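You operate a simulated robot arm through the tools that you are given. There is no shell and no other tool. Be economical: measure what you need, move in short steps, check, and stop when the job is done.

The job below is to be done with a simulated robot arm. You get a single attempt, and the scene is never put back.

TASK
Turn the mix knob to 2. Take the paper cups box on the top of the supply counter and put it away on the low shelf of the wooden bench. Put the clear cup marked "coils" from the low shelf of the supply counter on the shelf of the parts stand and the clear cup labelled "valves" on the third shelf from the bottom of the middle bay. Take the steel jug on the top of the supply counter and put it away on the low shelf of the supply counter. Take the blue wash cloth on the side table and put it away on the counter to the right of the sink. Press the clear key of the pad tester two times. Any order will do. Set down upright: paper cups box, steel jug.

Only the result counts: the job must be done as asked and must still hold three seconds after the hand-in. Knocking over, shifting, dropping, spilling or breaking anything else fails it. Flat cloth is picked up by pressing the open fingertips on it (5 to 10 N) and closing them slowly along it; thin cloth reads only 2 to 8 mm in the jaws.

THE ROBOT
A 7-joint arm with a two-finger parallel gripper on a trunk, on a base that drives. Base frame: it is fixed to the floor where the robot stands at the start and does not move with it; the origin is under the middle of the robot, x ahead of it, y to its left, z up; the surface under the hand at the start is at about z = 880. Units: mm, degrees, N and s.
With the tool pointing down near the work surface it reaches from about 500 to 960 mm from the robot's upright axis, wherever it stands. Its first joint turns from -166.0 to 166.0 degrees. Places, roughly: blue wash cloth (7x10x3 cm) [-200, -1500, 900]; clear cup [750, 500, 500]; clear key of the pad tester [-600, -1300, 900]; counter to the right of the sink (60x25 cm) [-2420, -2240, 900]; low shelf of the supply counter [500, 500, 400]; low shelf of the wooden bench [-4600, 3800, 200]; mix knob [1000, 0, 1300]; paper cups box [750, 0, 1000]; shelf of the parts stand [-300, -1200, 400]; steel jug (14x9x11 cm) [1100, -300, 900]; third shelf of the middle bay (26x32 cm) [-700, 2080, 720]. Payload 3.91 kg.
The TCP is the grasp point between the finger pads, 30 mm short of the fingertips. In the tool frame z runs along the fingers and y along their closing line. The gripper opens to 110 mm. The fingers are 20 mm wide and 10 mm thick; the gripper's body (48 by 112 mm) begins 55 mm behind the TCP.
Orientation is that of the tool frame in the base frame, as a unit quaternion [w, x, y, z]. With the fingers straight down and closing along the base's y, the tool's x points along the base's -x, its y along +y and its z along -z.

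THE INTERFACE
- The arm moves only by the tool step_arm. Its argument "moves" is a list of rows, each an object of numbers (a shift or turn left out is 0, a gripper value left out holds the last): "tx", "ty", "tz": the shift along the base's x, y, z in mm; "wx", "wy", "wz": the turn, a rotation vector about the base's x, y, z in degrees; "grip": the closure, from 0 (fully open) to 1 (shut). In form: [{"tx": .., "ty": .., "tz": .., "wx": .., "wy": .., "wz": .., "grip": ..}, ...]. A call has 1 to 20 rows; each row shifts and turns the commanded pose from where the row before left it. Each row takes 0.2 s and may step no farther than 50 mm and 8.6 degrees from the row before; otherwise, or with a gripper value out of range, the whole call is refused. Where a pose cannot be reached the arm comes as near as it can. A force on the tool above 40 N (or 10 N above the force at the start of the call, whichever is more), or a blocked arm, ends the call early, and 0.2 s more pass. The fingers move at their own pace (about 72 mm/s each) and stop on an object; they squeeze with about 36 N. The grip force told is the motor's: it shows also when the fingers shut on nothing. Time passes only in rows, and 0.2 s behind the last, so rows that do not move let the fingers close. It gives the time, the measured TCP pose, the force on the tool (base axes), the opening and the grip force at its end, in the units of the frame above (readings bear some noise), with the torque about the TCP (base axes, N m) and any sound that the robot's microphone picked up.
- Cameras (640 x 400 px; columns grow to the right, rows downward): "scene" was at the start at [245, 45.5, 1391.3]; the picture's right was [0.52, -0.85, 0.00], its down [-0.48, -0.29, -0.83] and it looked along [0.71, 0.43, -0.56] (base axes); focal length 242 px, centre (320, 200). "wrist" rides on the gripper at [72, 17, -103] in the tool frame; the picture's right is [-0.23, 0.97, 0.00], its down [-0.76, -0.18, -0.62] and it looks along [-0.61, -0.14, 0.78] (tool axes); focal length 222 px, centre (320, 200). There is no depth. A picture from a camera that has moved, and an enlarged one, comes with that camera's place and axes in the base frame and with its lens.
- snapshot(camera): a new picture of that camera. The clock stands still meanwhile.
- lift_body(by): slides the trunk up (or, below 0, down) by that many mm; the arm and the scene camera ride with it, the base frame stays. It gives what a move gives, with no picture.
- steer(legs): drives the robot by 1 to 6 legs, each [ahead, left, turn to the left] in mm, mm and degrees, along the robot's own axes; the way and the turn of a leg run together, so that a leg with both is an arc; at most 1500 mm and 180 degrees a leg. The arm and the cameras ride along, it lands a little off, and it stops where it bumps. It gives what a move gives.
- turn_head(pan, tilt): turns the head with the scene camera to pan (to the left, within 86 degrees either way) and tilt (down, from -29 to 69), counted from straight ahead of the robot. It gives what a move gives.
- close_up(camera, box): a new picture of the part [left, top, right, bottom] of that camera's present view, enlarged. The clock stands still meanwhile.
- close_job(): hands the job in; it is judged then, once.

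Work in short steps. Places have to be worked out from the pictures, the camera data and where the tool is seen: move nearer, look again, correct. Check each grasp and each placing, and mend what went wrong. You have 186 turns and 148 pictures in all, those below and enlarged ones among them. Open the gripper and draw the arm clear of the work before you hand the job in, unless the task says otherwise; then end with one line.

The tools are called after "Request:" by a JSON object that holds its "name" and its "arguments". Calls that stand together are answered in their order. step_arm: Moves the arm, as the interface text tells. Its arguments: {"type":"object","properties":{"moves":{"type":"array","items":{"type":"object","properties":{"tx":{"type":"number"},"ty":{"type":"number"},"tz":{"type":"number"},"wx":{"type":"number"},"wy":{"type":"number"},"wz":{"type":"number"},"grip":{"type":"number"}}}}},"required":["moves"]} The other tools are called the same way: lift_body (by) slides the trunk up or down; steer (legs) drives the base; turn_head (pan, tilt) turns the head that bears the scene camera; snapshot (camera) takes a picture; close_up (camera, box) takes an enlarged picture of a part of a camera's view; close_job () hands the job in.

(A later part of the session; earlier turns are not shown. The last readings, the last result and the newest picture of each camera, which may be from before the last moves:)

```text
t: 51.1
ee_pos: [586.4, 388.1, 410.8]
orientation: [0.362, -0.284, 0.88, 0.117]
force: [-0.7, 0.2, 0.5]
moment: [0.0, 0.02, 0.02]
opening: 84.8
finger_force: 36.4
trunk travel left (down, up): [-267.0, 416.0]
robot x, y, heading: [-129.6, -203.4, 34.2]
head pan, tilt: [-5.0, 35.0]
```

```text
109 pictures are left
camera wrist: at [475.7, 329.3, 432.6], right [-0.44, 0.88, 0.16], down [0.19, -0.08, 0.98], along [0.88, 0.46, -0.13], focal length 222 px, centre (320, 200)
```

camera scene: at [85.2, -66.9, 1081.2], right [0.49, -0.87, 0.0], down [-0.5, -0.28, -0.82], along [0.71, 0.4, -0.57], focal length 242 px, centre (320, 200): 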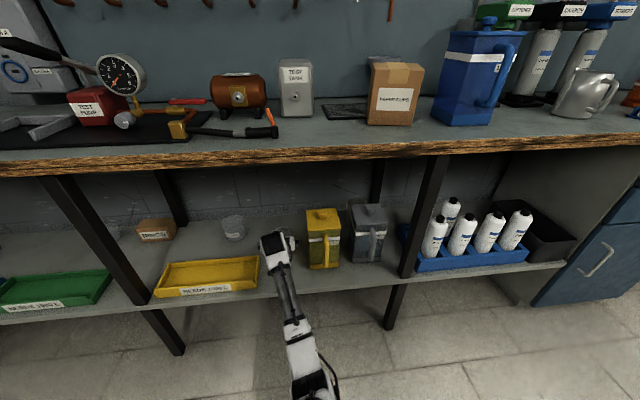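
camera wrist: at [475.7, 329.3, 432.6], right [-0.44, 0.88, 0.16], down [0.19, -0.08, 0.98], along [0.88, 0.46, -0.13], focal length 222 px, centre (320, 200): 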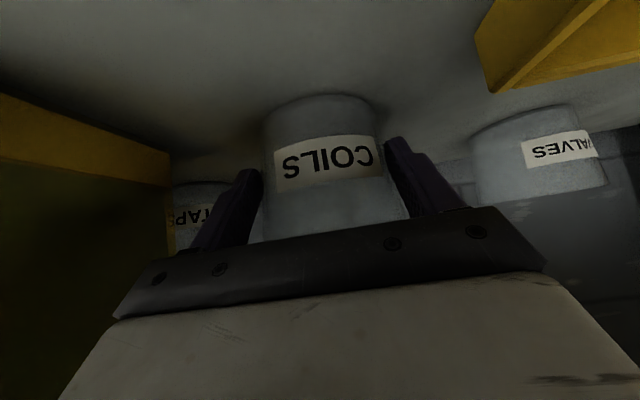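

Grasp reads 84.8 mm at 36 N. Lift 50 mm and check.

Request:
{"name": "step_arm", "arguments": {"moves": [{"tz": 15}, {"tz": 20}, {"tz": 25}, {"tz": 20}, {}]}}

Request:
{"name": "snapshot", "arguments": {"camera": "wrist"}}

```text
t: 52.3
ee_pos: [588.4, 387.4, 491.0]
orientation: [0.362, -0.284, 0.88, 0.116]
force: [0.7, 0.6, 0.0]
moment: [0.0, 0.02, -0.01]
opening: 84.6
finger_force: 36.3
trunk travel left (down, up): [-267.0, 416.0]
robot x, y, heading: [-131.2, -208.1, 34.3]
head pan, tilt: [-5.0, 35.0]
```

```text
108 pictures are left
camera wrist: at [476.4, 328.7, 512.8], right [-0.44, 0.88, 0.16], down [0.19, -0.08, 0.98], along [0.88, 0.46, -0.13], focal length 222 px, centre (320, 200)
```

wrist: 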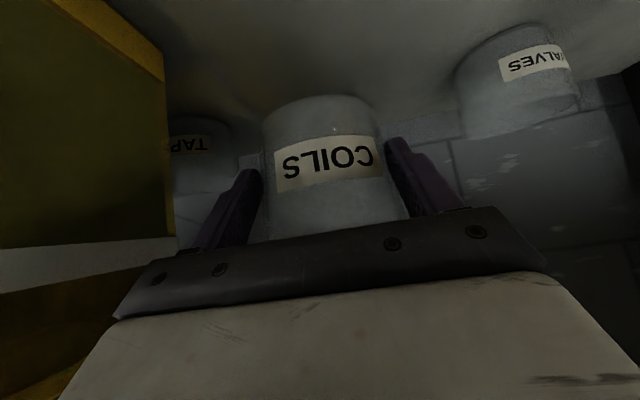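

Cup is held well. Back straight out 260 mm, and look to the right for the parts stand.

Request:
{"name": "steer", "arguments": {"legs": [[-260, 0, 0]]}}

Request:
{"name": "turn_head", "arguments": {"pan": -84, "tilt": 25}}

Request:
{"name": "snapshot", "arguments": {"camera": "scene"}}

```text
t: 54.1
ee_pos: [373.7, 244.5, 490.2]
orientation: [0.363, -0.285, 0.879, 0.117]
force: [-0.4, 0.0, -1.0]
moment: [-0.02, -0.01, 0.01]
opening: 84.4
finger_force: 36.1
trunk travel left (down, up): [-267.0, 416.0]
robot x, y, heading: [-347.2, -350.4, 34.7]
head pan, tilt: [-5.0, 35.0]
```

```text
t: 55.6
ee_pos: [373.3, 244.0, 490.9]
orientation: [0.363, -0.286, 0.879, 0.117]
force: [0.2, 0.3, -0.5]
moment: [0.02, 0.03, 0.0]
opening: 84.6
finger_force: 35.8
trunk travel left (down, up): [-267.0, 416.0]
robot x, y, heading: [-341.9, -349.7, 34.5]
head pan, tilt: [-84.0, 25.0]
```

```text
107 pictures are left
camera scene: at [-144.8, -325.5, 1097.4], right [-0.76, -0.65, 0.0], down [-0.27, 0.32, -0.91], along [0.59, -0.69, -0.42], focal length 242 px, centre (320, 200)
```

scene: 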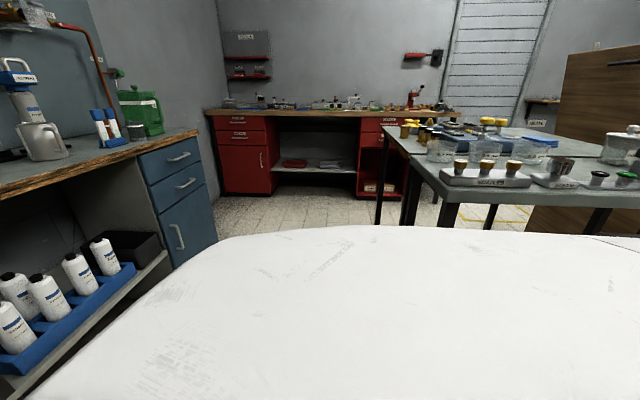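

The side table's front edge lies roughly along the n direction at L ≈ −700. I'll raise the hand slightly clear and turn right in place 45° (arm sweeps over free floor), then look toward the stand.

Request:
{"name": "steer", "arguments": {"legs": [[0, 0, -45]]}}

Request:
{"name": "turn_head", "arguments": {"pan": -86, "tilt": 20}}

Request:
{"name": "snapshot", "arguments": {"camera": "scene"}}

```text
t: 58.1
ee_pos: [583.5, -424.0, 490.2]
orientation: [0.379, 0.067, 0.922, -0.028]
force: [-0.2, -0.6, -0.4]
moment: [-0.02, 0.01, 0.0]
opening: 84.6
finger_force: 35.9
trunk travel left (down, up): [-267.0, 416.0]
robot x, y, heading: [-344.1, -349.3, -9.6]
head pan, tilt: [-84.0, 25.0]
```

```text
t: 58.8
ee_pos: [584.4, -424.2, 491.2]
orientation: [0.38, 0.066, 0.922, -0.027]
force: [-0.3, 0.1, 0.4]
moment: [-0.02, 0.02, -0.01]
opening: 84.6
finger_force: 36.1
trunk travel left (down, up): [-267.0, 416.0]
robot x, y, heading: [-347.9, -355.0, -9.7]
head pan, tilt: [-85.9, 20.0]
```

```text
106 pictures are left
camera scene: at [-186.4, -473.0, 1105.4], right [-1.0, 0.1, 0.0], down [0.03, 0.34, -0.94], along [-0.09, -0.94, -0.34], focal length 242 px, centre (320, 200)
```

scene: 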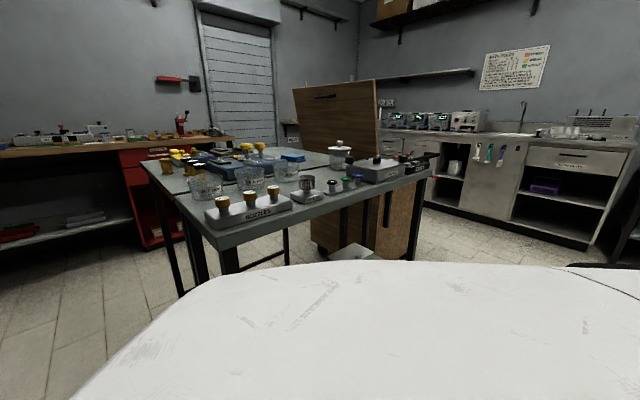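

The table front edge is at L ≈ −707, spanning n −554…−1438. I'll glance left to map the free floor before backing up.

Request:
{"name": "turn_head", "arguments": {"pan": 86, "tilt": 15}}

Request:
{"name": "snapshot", "arguments": {"camera": "scene"}}

```text
t: 61.4
ee_pos: [584.6, -424.3, 491.0]
orientation: [0.38, 0.067, 0.922, -0.028]
force: [0.0, -0.2, -0.9]
moment: [0.0, 0.03, -0.06]
opening: 84.2
finger_force: 36.0
trunk travel left (down, up): [-267.0, 416.0]
robot x, y, heading: [-345.4, -353.3, -9.6]
head pan, tilt: [85.9, 15.0]
```

```text
105 pictures are left
camera scene: at [-154.9, -289.7, 1113.6], right [0.97, -0.24, 0.0], down [-0.06, -0.25, -0.97], along [0.23, 0.94, -0.26], focal length 242 px, centre (320, 200)
```

scene: 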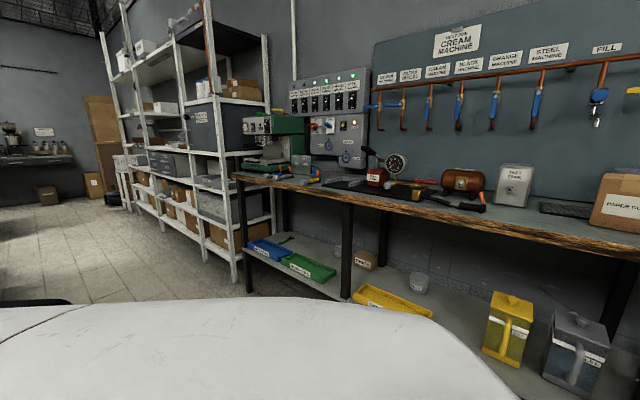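

The floor is open on the left too. Back up to opposite the stand and turn to face the table.

Request:
{"name": "steer", "arguments": {"legs": [[-451, -180, 0], [0, 0, -44]]}}

Request:
{"name": "turn_head", "arguments": {"pan": 0, "tilt": 28}}

Request:
{"name": "snapshot", "arguments": {"camera": "scene"}}

```text
t: 63.8
ee_pos: [235.0, -541.8, 492.3]
orientation: [0.381, 0.072, 0.921, -0.029]
force: [0.3, 0.3, -0.3]
moment: [-0.01, -0.03, -0.03]
opening: 84.2
finger_force: 36.3
trunk travel left (down, up): [-267.0, 416.0]
robot x, y, heading: [-690.8, -454.4, -10.4]
head pan, tilt: [85.9, 15.0]
stopped in leg 1: the robot was blocked; the commanded pose is now the measured one
```

```text
t: 65.3
ee_pos: [235.7, -541.0, 492.8]
orientation: [0.381, 0.072, 0.921, -0.03]
force: [-0.2, -0.1, -0.6]
moment: [-0.03, 0.01, -0.02]
opening: 84.5
finger_force: 35.7
trunk travel left (down, up): [-267.0, 416.0]
robot x, y, heading: [-691.1, -454.3, -10.6]
head pan, tilt: [0.0, 28.0]
```

```text
104 pictures are left
camera scene: at [-436.1, -503.2, 1092.6], right [-0.18, -0.98, 0.0], down [-0.46, 0.09, -0.88], along [0.87, -0.16, -0.47], focal length 242 px, centre (320, 200)
```

scene: 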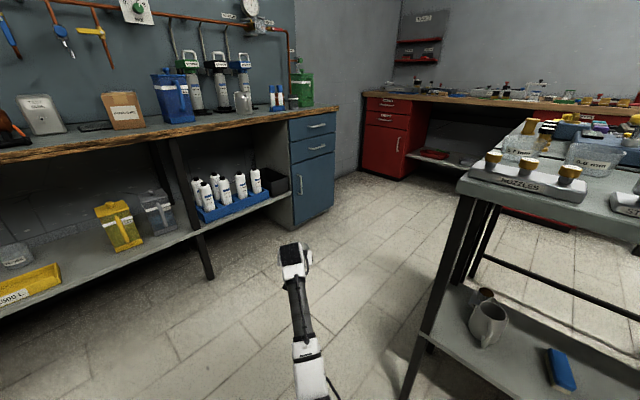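

The robot bumped something behind/right. Look to the right side to see what it is.

Request:
{"name": "turn_head", "arguments": {"pan": -86, "tilt": 45}}

Request:
{"name": "snapshot", "arguments": {"camera": "scene"}}

```text
t: 67.0
ee_pos: [235.6, -540.8, 492.9]
orientation: [0.381, 0.073, 0.921, -0.031]
force: [0.5, 0.0, -1.6]
moment: [0.0, -0.01, -0.04]
opening: 84.2
finger_force: 36.2
trunk travel left (down, up): [-267.0, 416.0]
robot x, y, heading: [-692.7, -455.6, -10.7]
head pan, tilt: [-85.9, 45.0]
```

```text
103 pictures are left
camera scene: at [-534.8, -567.5, 1066.8], right [-0.99, 0.11, 0.0], down [0.08, 0.7, -0.71], along [-0.08, -0.7, -0.71], focal length 242 px, centre (320, 200)
```

scene: 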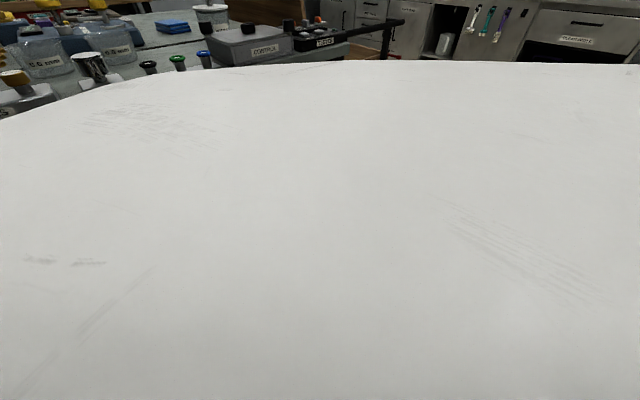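

My own body hides it. I'll move ahead 100 mm off the obstacle, raise and retract the arm so I can turn in little space.

Request:
{"name": "steer", "arguments": {"legs": [[120, 30, 0]]}}

Request:
{"name": "step_arm", "arguments": {"moves": [{"tz": 40}, {"tz": 40}, {"tz": 40}, {"tz": 40, "tx": -30, "ty": 5}, {"tz": 30, "tx": -40, "ty": 7}, {"tz": 20, "tx": -40, "ty": 7}, {"tx": -40, "ty": 7}, {"tx": -40, "ty": 7}, {"tx": -40, "ty": 7}, {"tx": -40, "ty": 7}, {}]}}

Request:
{"name": "turn_head", "arguments": {"pan": -60, "tilt": 20}}

Request:
{"name": "snapshot", "arguments": {"camera": "scene"}}

```text
t: 68.2
ee_pos: [357.1, -535.9, 492.3]
orientation: [0.381, 0.074, 0.921, -0.031]
force: [-1.3, -0.4, 0.0]
moment: [0.02, 0.01, 0.02]
opening: 84.1
finger_force: 36.1
trunk travel left (down, up): [-267.0, 416.0]
robot x, y, heading: [-567.6, -447.9, -10.8]
head pan, tilt: [-85.9, 45.0]
```

```text
refused: row 4 steps farther than a row can; nothing moved
```

```text
t: 69.1
ee_pos: [356.8, -535.9, 492.7]
orientation: [0.381, 0.073, 0.921, -0.03]
force: [0.0, -0.6, 0.2]
moment: [0.01, 0.01, 0.01]
opening: 84.2
finger_force: 35.4
trunk travel left (down, up): [-267.0, 416.0]
robot x, y, heading: [-568.0, -444.1, -11.0]
head pan, tilt: [-60.0, 20.0]
```

```text
102 pictures are left
camera scene: at [-373.4, -567.4, 1105.4], right [-0.94, -0.33, 0.0], down [-0.11, 0.32, -0.94], along [0.31, -0.89, -0.34], focal length 242 px, centre (320, 200)
```

scene: 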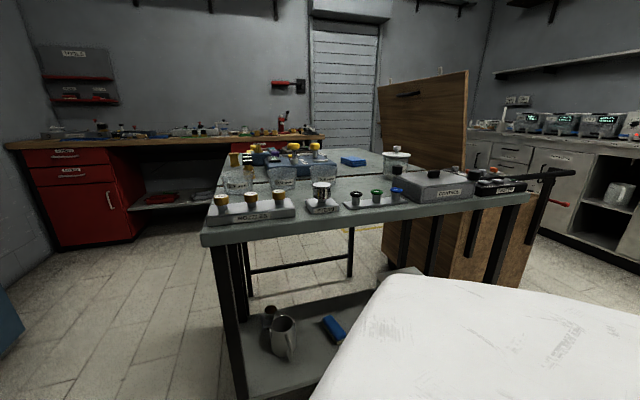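

The front table is the parts stand (low shelf with a pitcher and a blue brush). Retract/raise the arm, then turn right.

Request:
{"name": "step_arm", "arguments": {"moves": [{"tz": 40}, {"tz": 40}, {"tz": 40}, {"tz": 30, "tx": -30, "ty": 5}, {"tz": 20, "tx": -40, "ty": 7}, {"tz": 20, "tx": -40, "ty": 7}, {"tx": -40, "ty": 7}, {"tx": -40, "ty": 7}, {"tx": -40, "ty": 7}, {"tx": -40, "ty": 7}, {}]}}

Request:
{"name": "steer", "arguments": {"legs": [[0, 0, -43]]}}

Request:
{"name": "turn_head", "arguments": {"pan": 0, "tilt": 35}}

Request:
{"name": "snapshot", "arguments": {"camera": "scene"}}

```text
t: 71.5
ee_pos: [85.1, -489.1, 682.4]
orientation: [0.38, 0.074, 0.922, -0.031]
force: [0.1, -0.4, -0.6]
moment: [0.02, -0.02, -0.01]
opening: 83.7
finger_force: 35.6
trunk travel left (down, up): [-267.0, 416.0]
robot x, y, heading: [-572.7, -447.0, -10.7]
head pan, tilt: [-60.0, 20.0]
```

```text
t: 73.4
ee_pos: [-28.5, -819.1, 684.1]
orientation: [0.358, 0.31, 0.872, -0.123]
force: [0.4, 1.0, 0.9]
moment: [0.02, 0.05, -0.06]
opening: 83.6
finger_force: 36.4
trunk travel left (down, up): [-267.0, 416.0]
robot x, y, heading: [-566.9, -446.4, -42.8]
head pan, tilt: [-60.0, 20.0]
stopped in leg 1: the force on the tool passed its limit at 99 N (the readings are from after the stop); the commanded pose is now the measured one
```

```text
t: 74.7
ee_pos: [-28.8, -818.8, 683.7]
orientation: [0.358, 0.31, 0.873, -0.122]
force: [1.9, 3.1, 0.8]
moment: [-0.03, 0.03, 0.0]
opening: 83.8
finger_force: 36.0
trunk travel left (down, up): [-267.0, 416.0]
robot x, y, heading: [-570.8, -446.8, -42.6]
head pan, tilt: [0.0, 35.0]
```

```text
101 pictures are left
camera scene: at [-381.0, -622.3, 1081.7], right [-0.68, -0.74, 0.0], down [-0.42, 0.39, -0.82], along [0.6, -0.55, -0.57], focal length 242 px, centre (320, 200)
```

scene: 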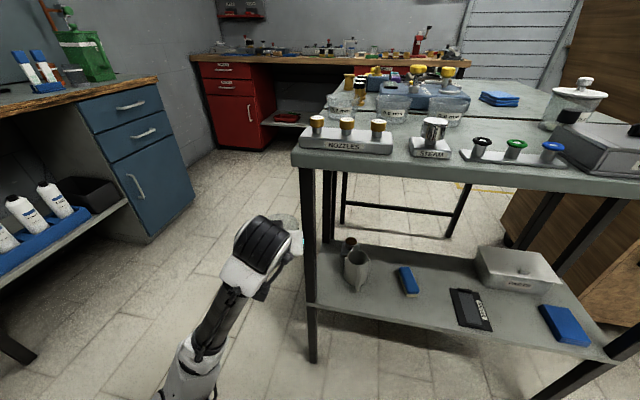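

The hand touched the stand's leg; it stopped there. I'll back off first, then finish the turn and shift right.

Request:
{"name": "steer", "arguments": {"legs": [[-110, 0, 0], [0, 0, -11.4], [0, -130, 0]]}}

Request:
{"name": "turn_head", "arguments": {"pan": -5, "tilt": 40}}

Request:
{"name": "snapshot", "arguments": {"camera": "scene"}}

Request:
{"name": "snapshot", "arguments": {"camera": "wrist"}}

```text
t: 75.8
ee_pos: [-81.9, -777.4, 684.0]
orientation: [0.359, 0.312, 0.871, -0.123]
force: [-0.7, -0.6, -1.1]
moment: [-0.01, 0.02, 0.01]
opening: 83.4
finger_force: 35.6
trunk travel left (down, up): [-267.0, 416.0]
robot x, y, heading: [-618.2, -403.9, -42.6]
head pan, tilt: [0.0, 35.0]
stopped in leg 1: the robot was blocked; the commanded pose is now the measured one
```

```text
t: 76.5
ee_pos: [-81.9, -777.4, 684.8]
orientation: [0.359, 0.312, 0.871, -0.123]
force: [0.8, -0.8, -0.2]
moment: [0.01, 0.0, -0.01]
opening: 83.7
finger_force: 36.5
trunk travel left (down, up): [-267.0, 416.0]
robot x, y, heading: [-616.9, -402.6, -42.7]
head pan, tilt: [-5.0, 40.0]
```

```text
100 pictures are left
camera scene: at [-439.8, -582.4, 1074.1], right [-0.74, -0.67, 0.0], down [-0.43, 0.48, -0.77], along [0.52, -0.57, -0.64], focal length 242 px, centre (320, 200)
```

scene: 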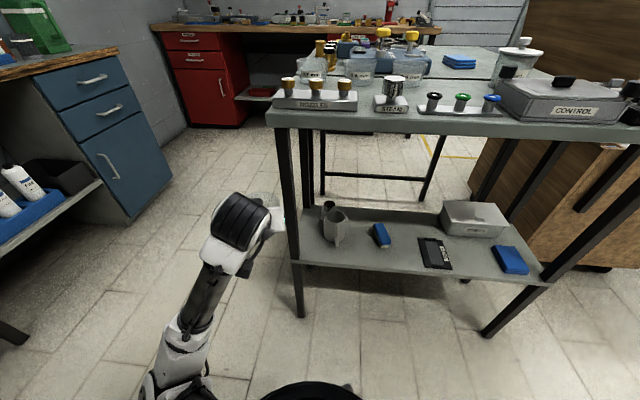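

```text
99 pictures are left
camera wrist: at [-168.0, -685.3, 706.4], right [0.74, 0.65, 0.17], down [-0.04, -0.21, 0.98], along [0.67, -0.73, -0.13], focal length 222 px, centre (320, 200)
```

wrist: 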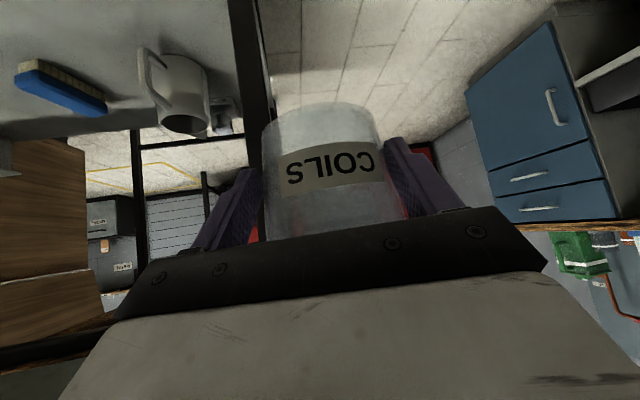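

Blocked behind again. I need to see what is there: turn left ~90° (the arm sweeps open floor) and look back over the left.

Request:
{"name": "steer", "arguments": {"legs": [[40, 0, 0], [0, 0, 95]]}}

Request:
{"name": "turn_head", "arguments": {"pan": 86, "tilt": 30}}

Request:
{"name": "snapshot", "arguments": {"camera": "scene"}}

```text
t: 81.5
ee_pos: [-268.7, 141.5, 683.6]
orientation: [0.332, -0.433, 0.818, 0.182]
force: [0.4, 0.1, 0.1]
moment: [0.02, -0.01, -0.02]
opening: 83.5
finger_force: 35.9
trunk travel left (down, up): [-267.0, 416.0]
robot x, y, heading: [-591.4, -430.3, 52.6]
head pan, tilt: [-5.0, 40.0]
```

```text
t: 83.2
ee_pos: [-269.2, 141.8, 683.6]
orientation: [0.332, -0.434, 0.817, 0.183]
force: [0.8, -0.1, 0.4]
moment: [0.0, -0.02, -0.05]
opening: 83.5
finger_force: 36.0
trunk travel left (down, up): [-267.0, 416.0]
robot x, y, heading: [-590.4, -429.9, 52.4]
head pan, tilt: [85.9, 30.0]
```

```text
98 pictures are left
camera scene: at [-555.9, -236.6, 1089.4], right [0.66, 0.75, 0.0], down [0.37, -0.33, -0.87], along [-0.65, 0.58, -0.5], focal length 242 px, centre (320, 200)
```

scene: 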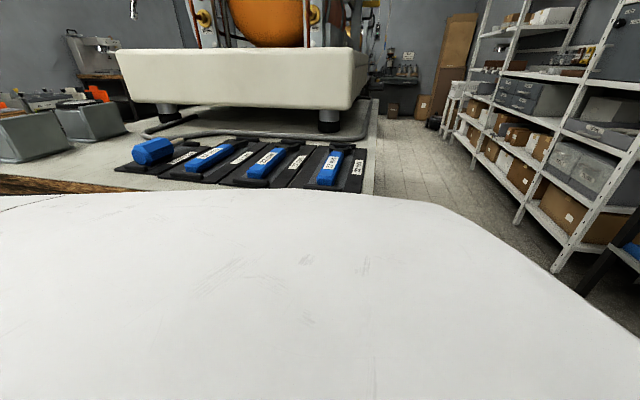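

A big island counter is behind (face near L ≈ 430), so the aisle is limited but sufficient. Retract the arm by 110 mm, shift slightly toward the island, then turn to face the stand.

Request:
{"name": "step_arm", "arguments": {"moves": [{"tx": -18, "ty": -32}, {"tx": -18, "ty": -32}, {"tx": -18, "ty": -32}, {}]}}

Request:
{"name": "steer", "arguments": {"legs": [[8, 25, 0], [0, 0, -106.5]]}}

Request:
{"name": "turn_head", "arguments": {"pan": -5, "tilt": 40}}

Request:
{"name": "snapshot", "arguments": {"camera": "scene"}}

```text
t: 84.2
ee_pos: [-300.7, 120.4, 717.2]
orientation: [0.332, -0.433, 0.818, 0.182]
force: [-0.2, -0.2, -0.3]
moment: [0.02, 0.04, -0.03]
opening: 83.6
finger_force: 36.0
out of reach, approached as far as the arm can: row 1, 2, 3
trunk travel left (down, up): [-267.0, 416.0]
robot x, y, heading: [-592.3, -431.4, 52.6]
head pan, tilt: [85.9, 30.0]
```

```text
t: 89.7
ee_pos: [-160.2, -844.9, 716.0]
orientation: [0.344, 0.397, 0.836, -0.158]
force: [0.5, -0.3, -0.8]
moment: [0.02, 0.04, 0.02]
opening: 82.9
finger_force: 35.6
trunk travel left (down, up): [-267.0, 416.0]
robot x, y, heading: [-605.0, -408.4, -54.2]
head pan, tilt: [85.9, 30.0]
```

```text
t: 91.3
ee_pos: [-161.1, -846.1, 716.2]
orientation: [0.344, 0.397, 0.836, -0.157]
force: [-1.0, -0.5, 0.1]
moment: [0.06, 0.03, -0.03]
opening: 82.7
finger_force: 35.7
trunk travel left (down, up): [-267.0, 416.0]
robot x, y, heading: [-606.5, -407.0, -54.1]
head pan, tilt: [-5.0, 40.0]
```

```text
97 pictures are left
camera scene: at [-463.5, -620.8, 1074.1], right [-0.86, -0.51, 0.0], down [-0.33, 0.55, -0.77], along [0.39, -0.66, -0.64], focal length 242 px, centre (320, 200)
```

scene: 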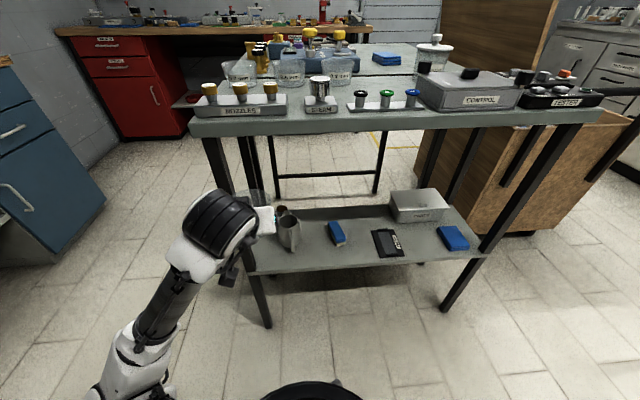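

Good view. The stand's shelf has a pitcher, brush, black item, tray, and a blue cloth; a free spot is at the front-left between pitcher and brush. Shift right 165 mm and check the cup and shelf with the wrist camera.

Request:
{"name": "steer", "arguments": {"legs": [[0, -165, 0]]}}

Request:
{"name": "snapshot", "arguments": {"camera": "wrist"}}

Request:
{"name": "snapshot", "arguments": {"camera": "scene"}}

```text
t: 93.2
ee_pos: [-293.6, -942.1, 717.6]
orientation: [0.344, 0.397, 0.836, -0.157]
force: [-0.9, -0.1, -0.1]
moment: [0.05, 0.02, 0.01]
opening: 83.3
finger_force: 36.4
trunk travel left (down, up): [-267.0, 416.0]
robot x, y, heading: [-739.6, -506.4, -54.1]
head pan, tilt: [-5.0, 40.0]
```

```text
96 pictures are left
camera wrist: at [-361.2, -836.4, 738.9], right [0.85, 0.49, 0.17], down [-0.08, -0.2, 0.98], along [0.52, -0.85, -0.13], focal length 222 px, centre (320, 200)
```

wrist: 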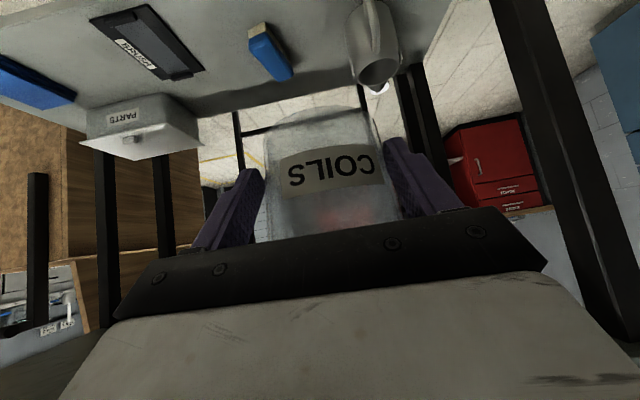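

```text
95 pictures are left
camera scene: at [-597.1, -717.3, 1074.1], right [-0.86, -0.51, 0.0], down [-0.33, 0.55, -0.77], along [0.39, -0.66, -0.64], focal length 242 px, centre (320, 200)
```

scene: 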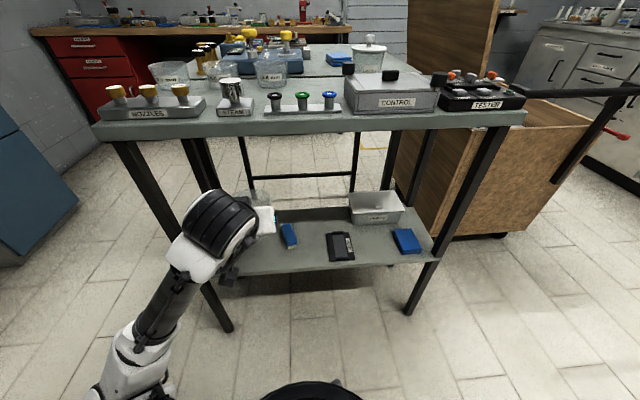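

Cup still held. Shelf z ≈ 410–420; target spot n ≈ −775, L ≈ −730. Straighten yaw, lower in front of the shelf first.

Request:
{"name": "step_arm", "arguments": {"moves": [{"wz": -4, "tx": 13, "ty": 9.5}, {"tz": -40, "tx": 4, "ty": -5.5}, {"tz": -40, "tx": 4, "ty": -5.5}, {"tz": -40, "tx": 4, "ty": -5.5}, {"tz": -40, "tx": 4, "ty": -5.5}, {"tz": -35, "tx": 4, "ty": -5.5}, {}]}}

Request:
{"name": "snapshot", "arguments": {"camera": "wrist"}}

Request:
{"name": "snapshot", "arguments": {"camera": "scene"}}

```text
t: 94.3
ee_pos: [-244.2, -943.2, 673.2]
orientation: [0.427, 0.457, 0.776, -0.084]
force: [-0.1, -0.4, 0.0]
moment: [0.03, -0.05, 0.01]
opening: 82.9
finger_force: 36.2
trunk travel left (down, up): [-267.0, 416.0]
robot x, y, heading: [-740.4, -510.1, -54.1]
head pan, tilt: [-5.0, 40.0]
stopped in row 5: the arm was blocked; the commanded pose is now the measured one
```

```text
94 pictures are left
camera wrist: at [-307.6, -833.2, 687.9], right [0.81, 0.41, 0.42], down [-0.34, -0.26, 0.9], along [0.48, -0.87, -0.07], focal length 222 px, centre (320, 200)
```

wrist: 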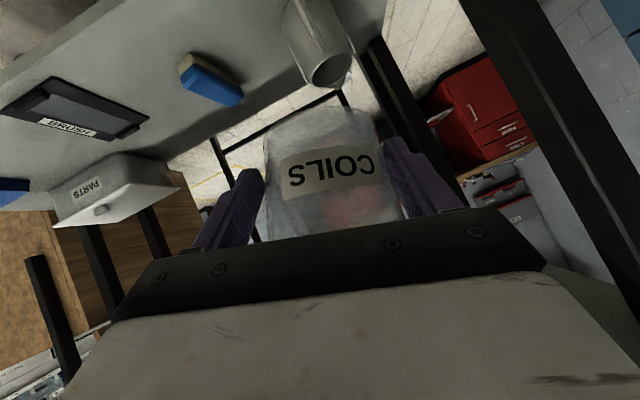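

```text
93 pictures are left
camera scene: at [-599.5, -716.7, 1075.1], right [-0.86, -0.51, 0.0], down [-0.33, 0.55, -0.77], along [0.39, -0.66, -0.64], focal length 242 px, centre (320, 200)
```

scene: 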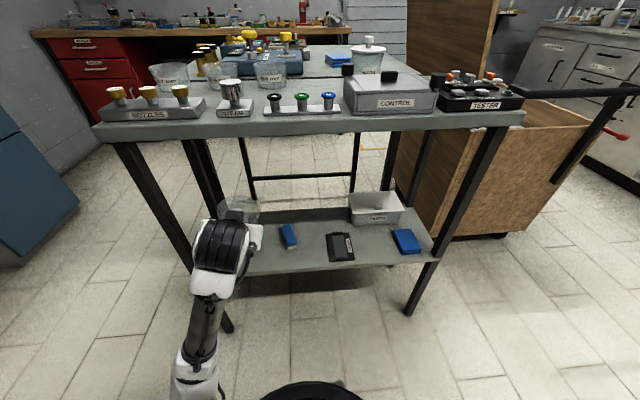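

The arm self-blocks when low and retracted. I'll restore the orientation while extending first, then descend diagonally.

Request:
{"name": "step_arm", "arguments": {"moves": [{"wx": -2.4, "wy": 7.4, "wz": 0.3, "tx": 8, "ty": -19, "tz": 10}, {"wx": -2.4, "wy": 7.4, "wz": 0.3, "tx": 8, "ty": -19, "tz": 10}, {"tx": 8, "ty": -19, "tz": -15}, {"tx": 8, "ty": -19, "tz": -25}, {"tx": 8, "ty": -19, "tz": -25}, {"tz": -25}, {"tz": -25}, {}]}}

Request:
{"name": "snapshot", "arguments": {"camera": "wrist"}}

```text
t: 96.3
ee_pos: [-186.7, -1042.4, 629.1]
orientation: [0.391, 0.425, 0.801, -0.159]
force: [-0.7, 0.2, -0.1]
moment: [0.0, 0.01, -0.02]
opening: 83.0
finger_force: 35.9
trunk travel left (down, up): [-267.0, 416.0]
robot x, y, heading: [-739.8, -504.2, -54.1]
head pan, tilt: [-5.0, 40.0]
stopped in row 8: the arm was blocked; the commanded pose is now the measured one
```

```text
92 pictures are left
camera wrist: at [-248.8, -931.7, 640.4], right [0.86, 0.45, 0.25], down [-0.2, -0.16, 0.97], along [0.47, -0.88, -0.05], focal length 222 px, centre (320, 200)
```

wrist: 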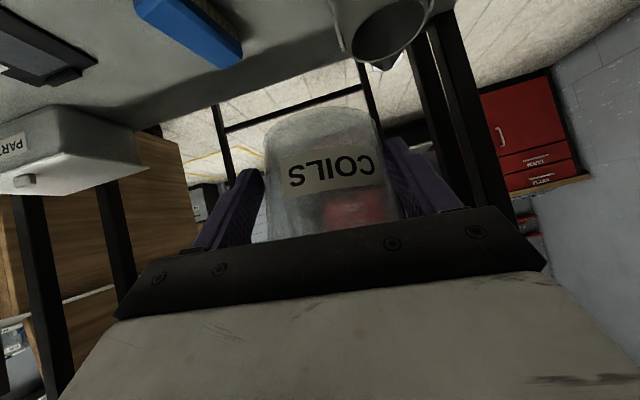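

Blocked still; look at the arm's shape.

Request:
{"name": "turn_head", "arguments": {"pan": 10, "tilt": 60}}

Request:
{"name": "snapshot", "arguments": {"camera": "scene"}}

```text
t: 97.1
ee_pos: [-186.3, -1042.1, 627.1]
orientation: [0.389, 0.424, 0.802, -0.159]
force: [0.8, 0.9, -0.2]
moment: [-0.02, -0.01, 0.02]
opening: 82.9
finger_force: 36.8
trunk travel left (down, up): [-267.0, 416.0]
robot x, y, heading: [-742.3, -504.7, -54.4]
head pan, tilt: [10.0, 60.0]
```

```text
91 pictures are left
camera scene: at [-593.8, -690.6, 1047.4], right [-0.7, -0.72, 0.0], down [-0.62, 0.6, -0.5], along [0.36, -0.35, -0.87], focal length 242 px, centre (320, 200)
```

scene: 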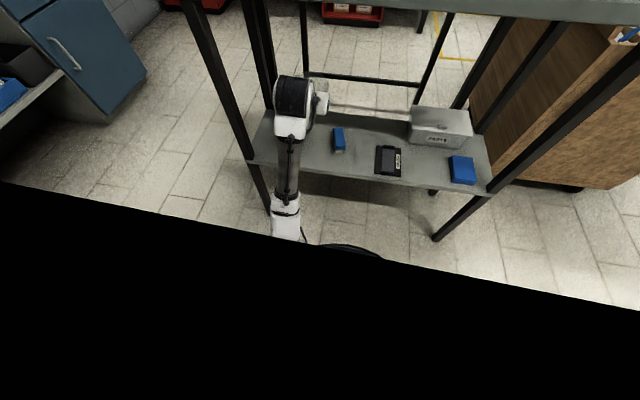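

The elbow gets pinned near the base because the trunk is low. Pull the hand back out and up, then raise the trunk so the arm reaches down in a straighter shape.

Request:
{"name": "step_arm", "arguments": {"moves": [{"tx": -19, "ty": 26, "tz": 22}, {"tx": -19, "ty": 26, "tz": 22}, {"tx": -19, "ty": 26, "tz": 22}, {"tx": -19, "ty": 26, "tz": 22}, {"tx": -8, "ty": 11}, {}]}}

Request:
{"name": "lift_body", "arguments": {"by": 100}}

Request:
{"name": "turn_head", "arguments": {"pan": 15, "tilt": 50}}

Request:
{"name": "snapshot", "arguments": {"camera": "scene"}}

```text
t: 98.5
ee_pos: [-267.2, -928.3, 709.4]
orientation: [0.384, 0.424, 0.804, -0.16]
force: [-0.6, -0.3, -1.1]
moment: [0.03, 0.0, 0.0]
opening: 82.5
finger_force: 36.1
trunk travel left (down, up): [-267.0, 416.0]
robot x, y, heading: [-740.9, -506.4, -53.9]
head pan, tilt: [10.0, 60.0]
```

```text
t: 99.8
ee_pos: [-266.5, -928.3, 810.0]
orientation: [0.385, 0.424, 0.804, -0.16]
force: [1.0, -0.8, -0.5]
moment: [0.03, -0.01, 0.02]
opening: 82.5
finger_force: 36.1
trunk travel left (down, up): [-367.0, 316.0]
robot x, y, heading: [-740.9, -505.2, -54.3]
head pan, tilt: [10.0, 60.0]
```

```text
t: 100.5
ee_pos: [-266.1, -927.6, 809.8]
orientation: [0.385, 0.424, 0.804, -0.161]
force: [-0.2, -0.8, 0.3]
moment: [0.02, 0.0, -0.03]
opening: 82.3
finger_force: 35.8
trunk travel left (down, up): [-367.0, 316.0]
robot x, y, heading: [-736.9, -506.6, -54.4]
head pan, tilt: [15.0, 50.0]
```

```text
90 pictures are left
camera scene: at [-581.0, -693.0, 1159.8], right [-0.63, -0.78, 0.0], down [-0.59, 0.48, -0.64], along [0.5, -0.41, -0.77], focal length 242 px, centre (320, 200)
```

scene: 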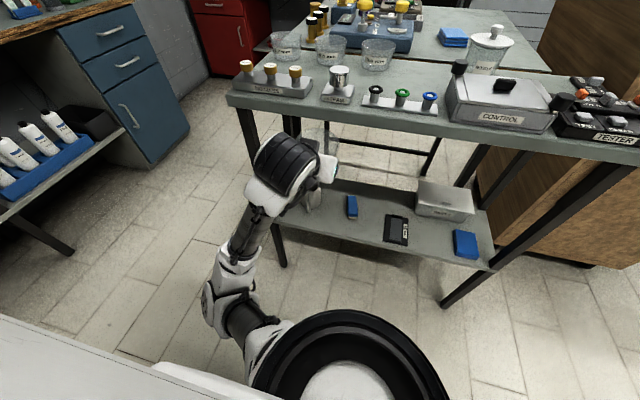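

The hand is clear in front of the stand. Raise the trunk 250 more, then lower the hand with the arm.

Request:
{"name": "lift_body", "arguments": {"by": 250}}

Request:
{"name": "step_arm", "arguments": {"moves": [{"tz": -40}, {"tz": -40}, {"tz": -40}, {"tz": -40}, {"tz": -40}, {"tz": -40}, {"tz": -40}, {"tz": -40}, {"tz": -40}, {"tz": -40}, {}]}}

Request:
{"name": "snapshot", "arguments": {"camera": "scene"}}

```text
t: 103.1
ee_pos: [-265.9, -928.2, 1061.6]
orientation: [0.385, 0.424, 0.804, -0.161]
force: [-0.6, -0.3, -1.0]
moment: [-0.02, 0.03, 0.0]
opening: 0.0
finger_force: 35.5
trunk travel left (down, up): [-617.0, 66.0]
robot x, y, heading: [-739.6, -506.4, -54.0]
head pan, tilt: [15.0, 50.0]
```

```text
t: 105.5
ee_pos: [-244.9, -943.4, 663.9]
orientation: [0.391, 0.425, 0.801, -0.157]
force: [-0.2, 0.5, 0.0]
moment: [-0.01, 0.01, 0.03]
opening: 0.1
finger_force: 35.7
out of reach, approached as far as the arm can: row 1, 2
trunk travel left (down, up): [-617.0, 66.0]
robot x, y, heading: [-737.3, -500.9, -54.3]
head pan, tilt: [15.0, 50.0]
```

```text
89 pictures are left
camera scene: at [-578.6, -703.3, 1406.8], right [-0.63, -0.78, -0.01], down [-0.6, 0.49, -0.64], along [0.5, -0.4, -0.77], focal length 242 px, centre (320, 200)
```

scene: 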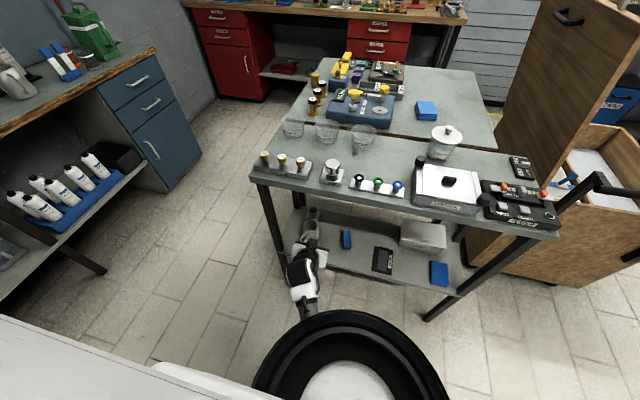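

The cup slipped out during the lift. Find it.

Request:
{"name": "snapshot", "arguments": {"camera": "wrist"}}

Request:
{"name": "close_up", "arguments": {"camera": "scene", "box": [200, 170, 460, 332]}}

```text
88 pictures are left
camera wrist: at [-306.9, -832.4, 675.8], right [0.86, 0.45, 0.25], down [-0.2, -0.16, 0.97], along [0.48, -0.88, -0.05], focal length 222 px, centre (320, 200)
```

wrist: 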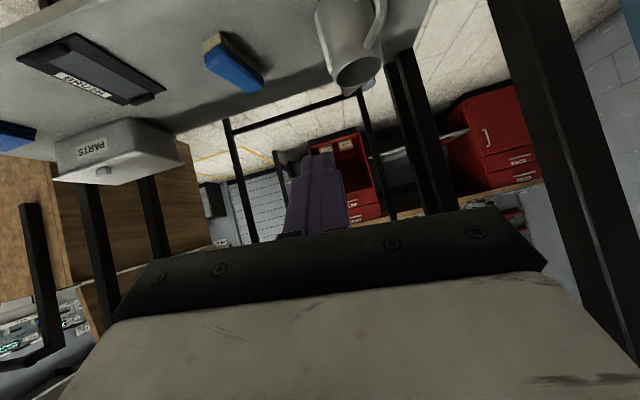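

```text
2.46 times, centred on (330, 251) of scene
camera zoom: at [-578.6, -703.3, 1406.8], right [-0.63, -0.78, -0.01], down [-0.6, 0.49, -0.64], along [0.5, -0.4, -0.77], focal length 596 px, centre (295, 74)
```

zoom: 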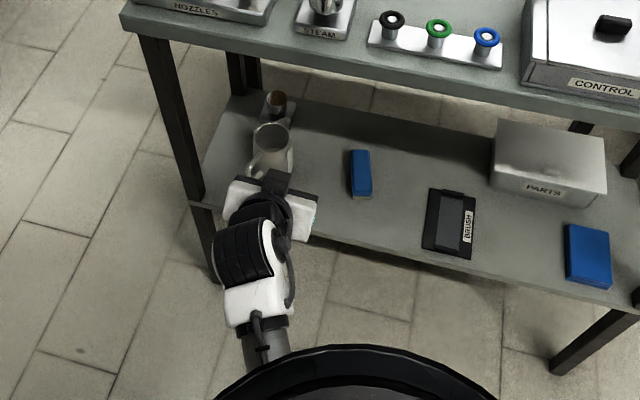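

The cup isn't on the shelf or the top; probably on the floor under the hand. Raise the hand and look down.

Request:
{"name": "step_arm", "arguments": {"moves": [{"tz": 40, "tx": -3, "ty": 4}, {"tz": 40, "tx": -3, "ty": 4}, {"tz": 40, "tx": -3, "ty": 4}, {"tz": 40, "tx": -3, "ty": 4}, {"tz": 40, "tx": -3, "ty": 4}, {"tz": 40}, {"tz": 40}, {"tz": 40}, {"tz": 40}, {}]}}

Request:
{"name": "turn_head", "arguments": {"pan": 5, "tilt": 62}}

Request:
{"name": "snapshot", "arguments": {"camera": "scene"}}

Request:
{"name": "snapshot", "arguments": {"camera": "wrist"}}

```text
t: 107.7
ee_pos: [-248.0, -925.1, 1017.9]
orientation: [0.384, 0.424, 0.804, -0.16]
force: [0.4, 0.6, 0.8]
moment: [0.01, -0.03, -0.01]
opening: 0.3
finger_force: 35.6
out of reach, approached as far as the arm can: row 6, 7, 8
trunk travel left (down, up): [-617.0, 66.0]
robot x, y, heading: [-742.9, -506.7, -54.1]
head pan, tilt: [15.0, 50.0]
```

```text
t: 108.5
ee_pos: [-247.7, -925.1, 1018.9]
orientation: [0.386, 0.424, 0.803, -0.161]
force: [-0.6, -0.5, 0.5]
moment: [0.01, 0.02, -0.01]
opening: 0.0
finger_force: 35.8
trunk travel left (down, up): [-617.0, 66.0]
robot x, y, heading: [-739.3, -505.7, -54.2]
head pan, tilt: [5.0, 62.0]
```

```text
86 pictures are left
camera scene: at [-598.6, -693.0, 1395.1], right [-0.76, -0.65, 0.0], down [-0.58, 0.67, -0.47], along [0.31, -0.36, -0.88], focal length 242 px, centre (320, 200)
```

scene: 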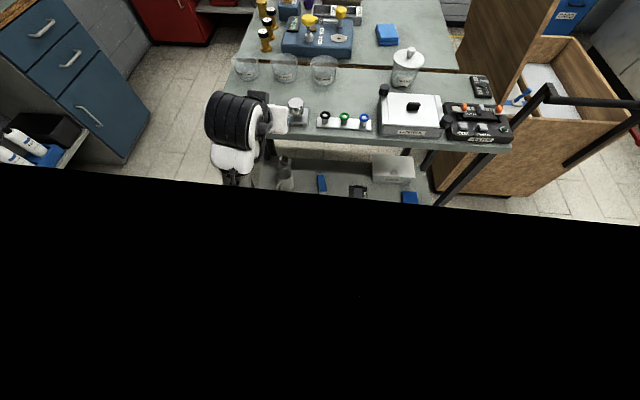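

```text
85 pictures are left
camera wrist: at [-309.1, -814.3, 1031.5], right [0.86, 0.45, 0.24], down [-0.18, -0.17, 0.97], along [0.47, -0.88, -0.06], focal length 222 px, centre (320, 200)
```

wrist: 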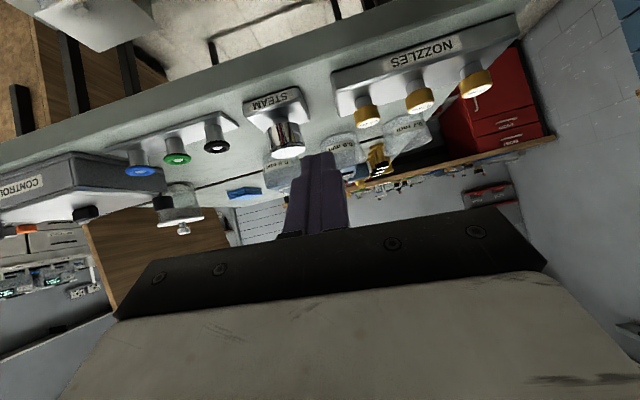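

Tilt 62 is blocked by the chest; use tilt 48.

Request:
{"name": "turn_head", "arguments": {"pan": 20, "tilt": 50}}

Request:
{"name": "snapshot", "arguments": {"camera": "scene"}}

```text
t: 109.2
ee_pos: [-246.9, -925.4, 1018.6]
orientation: [0.384, 0.425, 0.804, -0.161]
force: [0.7, 0.0, 0.5]
moment: [0.03, 0.01, 0.02]
opening: 0.1
finger_force: 36.1
trunk travel left (down, up): [-617.0, 66.0]
robot x, y, heading: [-740.7, -507.2, -54.1]
head pan, tilt: [20.0, 50.0]
```

```text
84 pictures are left
camera scene: at [-577.0, -687.6, 1409.8], right [-0.56, -0.83, 0.0], down [-0.63, 0.43, -0.64], along [0.53, -0.36, -0.77], focal length 242 px, centre (320, 200)
```

scene: 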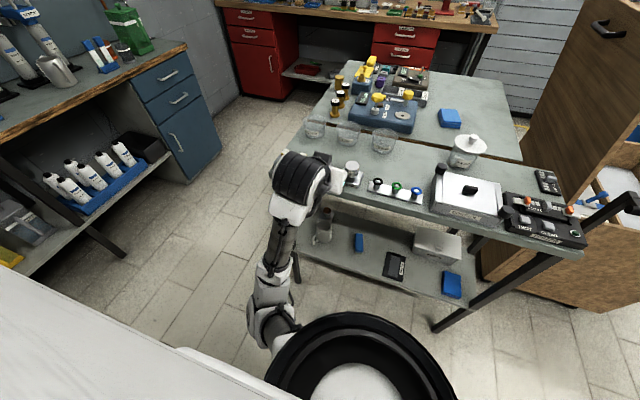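

Not in view yet. Look from another pan angle.

Request:
{"name": "turn_head", "arguments": {"pan": -30, "tilt": 50}}

Request:
{"name": "snapshot", "arguments": {"camera": "scene"}}

Request:
{"name": "turn_head", "arguments": {"pan": 60, "tilt": 45}}

Request:
{"name": "snapshot", "arguments": {"camera": "scene"}}

```text
t: 110.4
ee_pos: [-246.2, -925.8, 1018.7]
orientation: [0.384, 0.424, 0.804, -0.161]
force: [0.1, 0.1, 0.7]
moment: [0.01, 0.01, -0.02]
opening: 0.1
finger_force: 36.5
trunk travel left (down, up): [-617.0, 66.0]
robot x, y, heading: [-740.7, -505.0, -54.3]
head pan, tilt: [-30.0, 50.0]
```

```text
83 pictures are left
camera scene: at [-632.8, -720.9, 1409.9], right [-0.99, -0.1, 0.0], down [-0.08, 0.76, -0.64], along [0.07, -0.64, -0.77], focal length 242 px, centre (320, 200)
```

scene: 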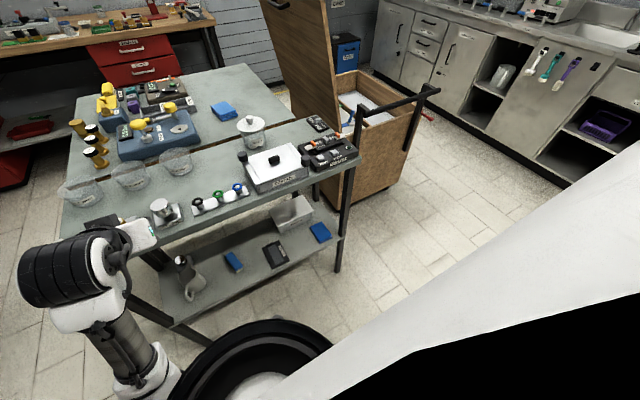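

```text
t: 112.1
ee_pos: [-247.6, -924.8, 1018.2]
orientation: [0.384, 0.424, 0.804, -0.161]
force: [-0.7, -0.3, -0.1]
moment: [0.01, 0.0, 0.0]
opening: 0.4
finger_force: 37.1
trunk travel left (down, up): [-617.0, 66.0]
robot x, y, heading: [-740.0, -506.7, -54.0]
head pan, tilt: [60.0, 45.0]
```

```text
82 pictures are left
camera scene: at [-559.8, -636.1, 1416.8], right [0.1, -0.99, 0.0], down [-0.7, -0.07, -0.71], along [0.7, 0.07, -0.71], focal length 242 px, centre (320, 200)
```

scene: 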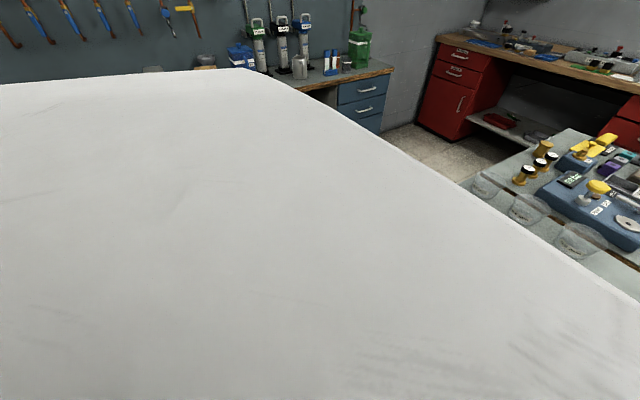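

Still hidden. Use the wrist camera as a downward look: tilt the hand so it views the floor in front of the robot.

Request:
{"name": "step_arm", "arguments": {"moves": [{"wx": 6.47, "wy": 4.7, "grip": 0}, {"wx": 6.47, "wy": 4.7}, {"wx": 6.47, "wy": 4.7}, {"wx": 6.47, "wy": 4.7}, {"wx": 6.47, "wy": 4.7}, {"wx": 6.47, "wy": 4.7}, {"wx": 6.47, "wy": 4.7}, {}]}}

Request:
{"name": "snapshot", "arguments": {"camera": "wrist"}}

```text
t: 113.9
ee_pos: [-243.5, -924.4, 1017.4]
orientation: [-0.044, 0.475, 0.878, 0.046]
force: [0.4, 1.1, 0.5]
moment: [-0.01, 0.0, 0.01]
opening: 110.0
finger_force: 0.1
trunk travel left (down, up): [-617.0, 66.0]
robot x, y, heading: [-743.1, -504.2, -54.0]
head pan, tilt: [60.0, 45.0]
```

```text
81 pictures are left
camera wrist: at [-266.9, -868.6, 1129.0], right [0.94, 0.34, 0.01], down [0.29, -0.81, 0.52], along [0.18, -0.48, -0.86], focal length 222 px, centre (320, 200)
```

wrist: 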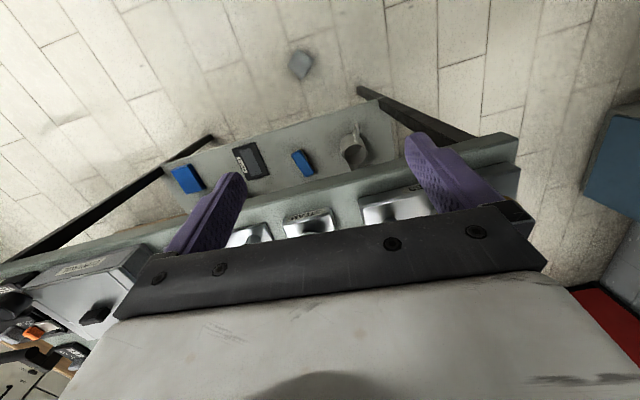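

There is a small grayish object on the floor in front of the stand at (300,65). Enlarge it.

Request:
{"name": "close_up", "arguments": {"camera": "wrist", "box": [260, 35, 340, 95]}}

```text
6.67 times, centred on (300, 65) of wrist
camera zoom: at [-266.9, -868.6, 1129.0], right [0.94, 0.34, 0.01], down [0.29, -0.81, 0.52], along [0.18, -0.48, -0.86], focal length 1481 px, centre (453, 1100)
```

zoom: 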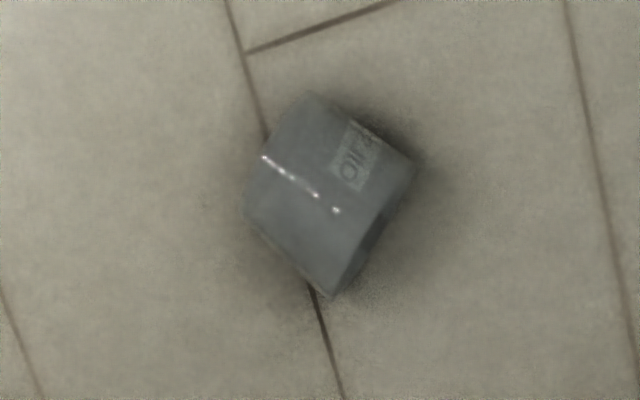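

The cup lies on its side at about (−339, −882), rim pointing yaw ≈ −13°. It's recoverable: I'll stand back along the aisle (−n) facing yaw ≈ 0 so the arm reaches it extended. Step clear of the island, turn left, then move along the aisle.

Request:
{"name": "steer", "arguments": {"legs": [[25, 0, 0], [0, 0, 54], [-473, -344, 0]]}}

Request:
{"name": "turn_head", "arguments": {"pan": -30, "tilt": 45}}

Request:
{"name": "snapshot", "arguments": {"camera": "scene"}}

```text
t: 120.1
ee_pos: [-572.2, -715.0, 1017.4]
orientation: [-0.06, 0.032, 0.997, 0.021]
force: [0.5, 0.1, -0.5]
moment: [-0.01, -0.01, -0.01]
opening: 109.9
finger_force: 0.1
trunk travel left (down, up): [-617.0, 66.0]
robot x, y, heading: [-1205.3, -861.4, -0.7]
head pan, tilt: [60.0, 45.0]
```

```text
t: 121.7
ee_pos: [-570.8, -715.9, 1018.6]
orientation: [-0.059, 0.033, 0.997, 0.022]
force: [-0.1, -0.3, 0.7]
moment: [0.03, 0.01, -0.01]
opening: 110.1
finger_force: 0.2
trunk travel left (down, up): [-617.0, 66.0]
robot x, y, heading: [-1204.2, -864.5, -1.0]
head pan, tilt: [-30.0, 45.0]
```

```text
79 pictures are left
camera scene: at [-964.4, -907.1, 1416.8], right [-0.51, -0.86, 0.0], down [-0.61, 0.36, -0.71], along [0.61, -0.36, -0.71], focal length 242 px, centre (320, 200)
```

scene: 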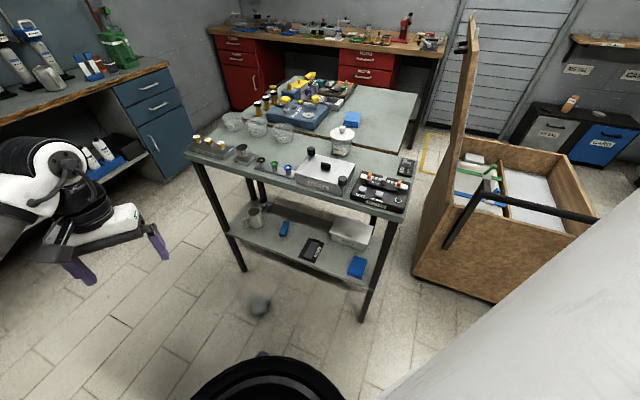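

The cup is visible at (260,305). Enlarge for its orientation.

Request:
{"name": "close_up", "arguments": {"camera": "scene", "box": [220, 280, 300, 330]}}

```text
8.00 times, centred on (260, 305) of scene
camera zoom: at [-964.4, -907.1, 1416.8], right [-0.51, -0.86, 0.0], down [-0.61, 0.36, -0.71], along [0.61, -0.36, -0.71], focal length 1936 px, centre (800, -640)
```

zoom: 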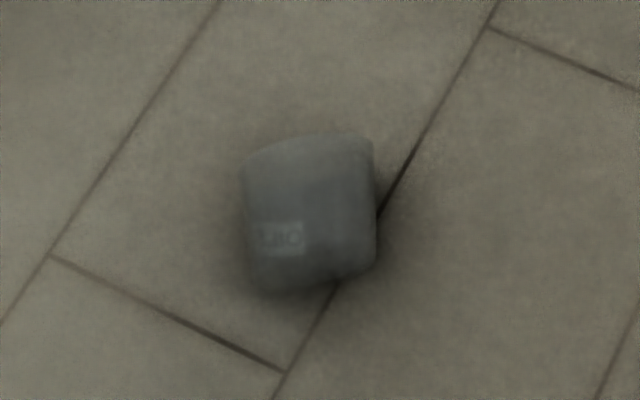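

Confirmed: cup centre ≈ (−335, −888), rim toward yaw ≈ −14°. Extend the hand over it, tool vertical facing −14°, then lower the trunk.

Request:
{"name": "step_arm", "arguments": {"moves": [{"wx": -1.3, "wy": -3.3, "wz": -5}, {"wx": -1.4, "wy": -3.3, "wz": -5}, {"tx": 29.5, "ty": -21.5}, {"tx": 29.5, "ty": -21.5}, {"tx": 29.5, "ty": -21.5}, {"tx": 29.5, "ty": -21.5}, {"tx": 29.5, "ty": -21.5}, {"tx": 29.5, "ty": -21.5}, {"tx": 29.5, "ty": -21.5}, {"tx": 29.5, "ty": -21.5}, {}]}}

Request:
{"name": "lift_body", "arguments": {"by": -400}}

Request:
{"name": "snapshot", "arguments": {"camera": "wrist"}}

```text
t: 124.1
ee_pos: [-335.1, -887.2, 1016.0]
orientation: [0.001, 0.119, 0.993, 0.005]
force: [0.7, -0.3, -0.2]
moment: [0.01, 0.01, 0.03]
opening: 110.3
finger_force: 0.0
trunk travel left (down, up): [-617.0, 66.0]
robot x, y, heading: [-1202.7, -862.3, -0.8]
head pan, tilt: [-30.0, 45.0]
```

```text
t: 127.9
ee_pos: [-335.5, -888.5, 616.8]
orientation: [0.001, 0.119, 0.993, 0.006]
force: [-0.8, -0.3, 0.5]
moment: [0.03, 0.0, 0.02]
opening: 110.1
finger_force: 0.1
trunk travel left (down, up): [-217.0, 466.0]
robot x, y, heading: [-1200.6, -861.8, -0.7]
head pan, tilt: [-30.0, 45.0]
```

```text
77 pictures are left
camera wrist: at [-402.5, -855.9, 719.2], right [0.45, 0.89, 0.01], down [0.7, -0.36, 0.62], along [0.56, -0.27, -0.78], focal length 222 px, centre (320, 200)
```

wrist: 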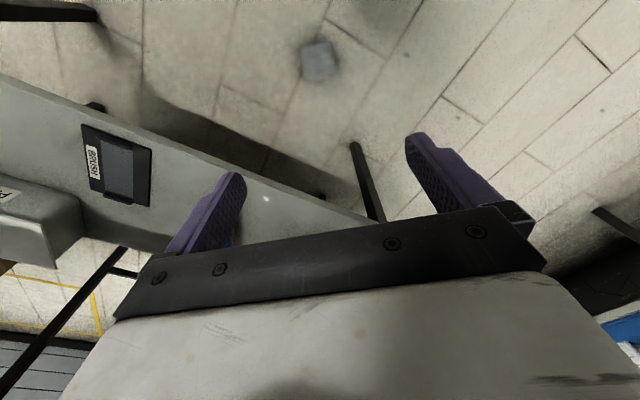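

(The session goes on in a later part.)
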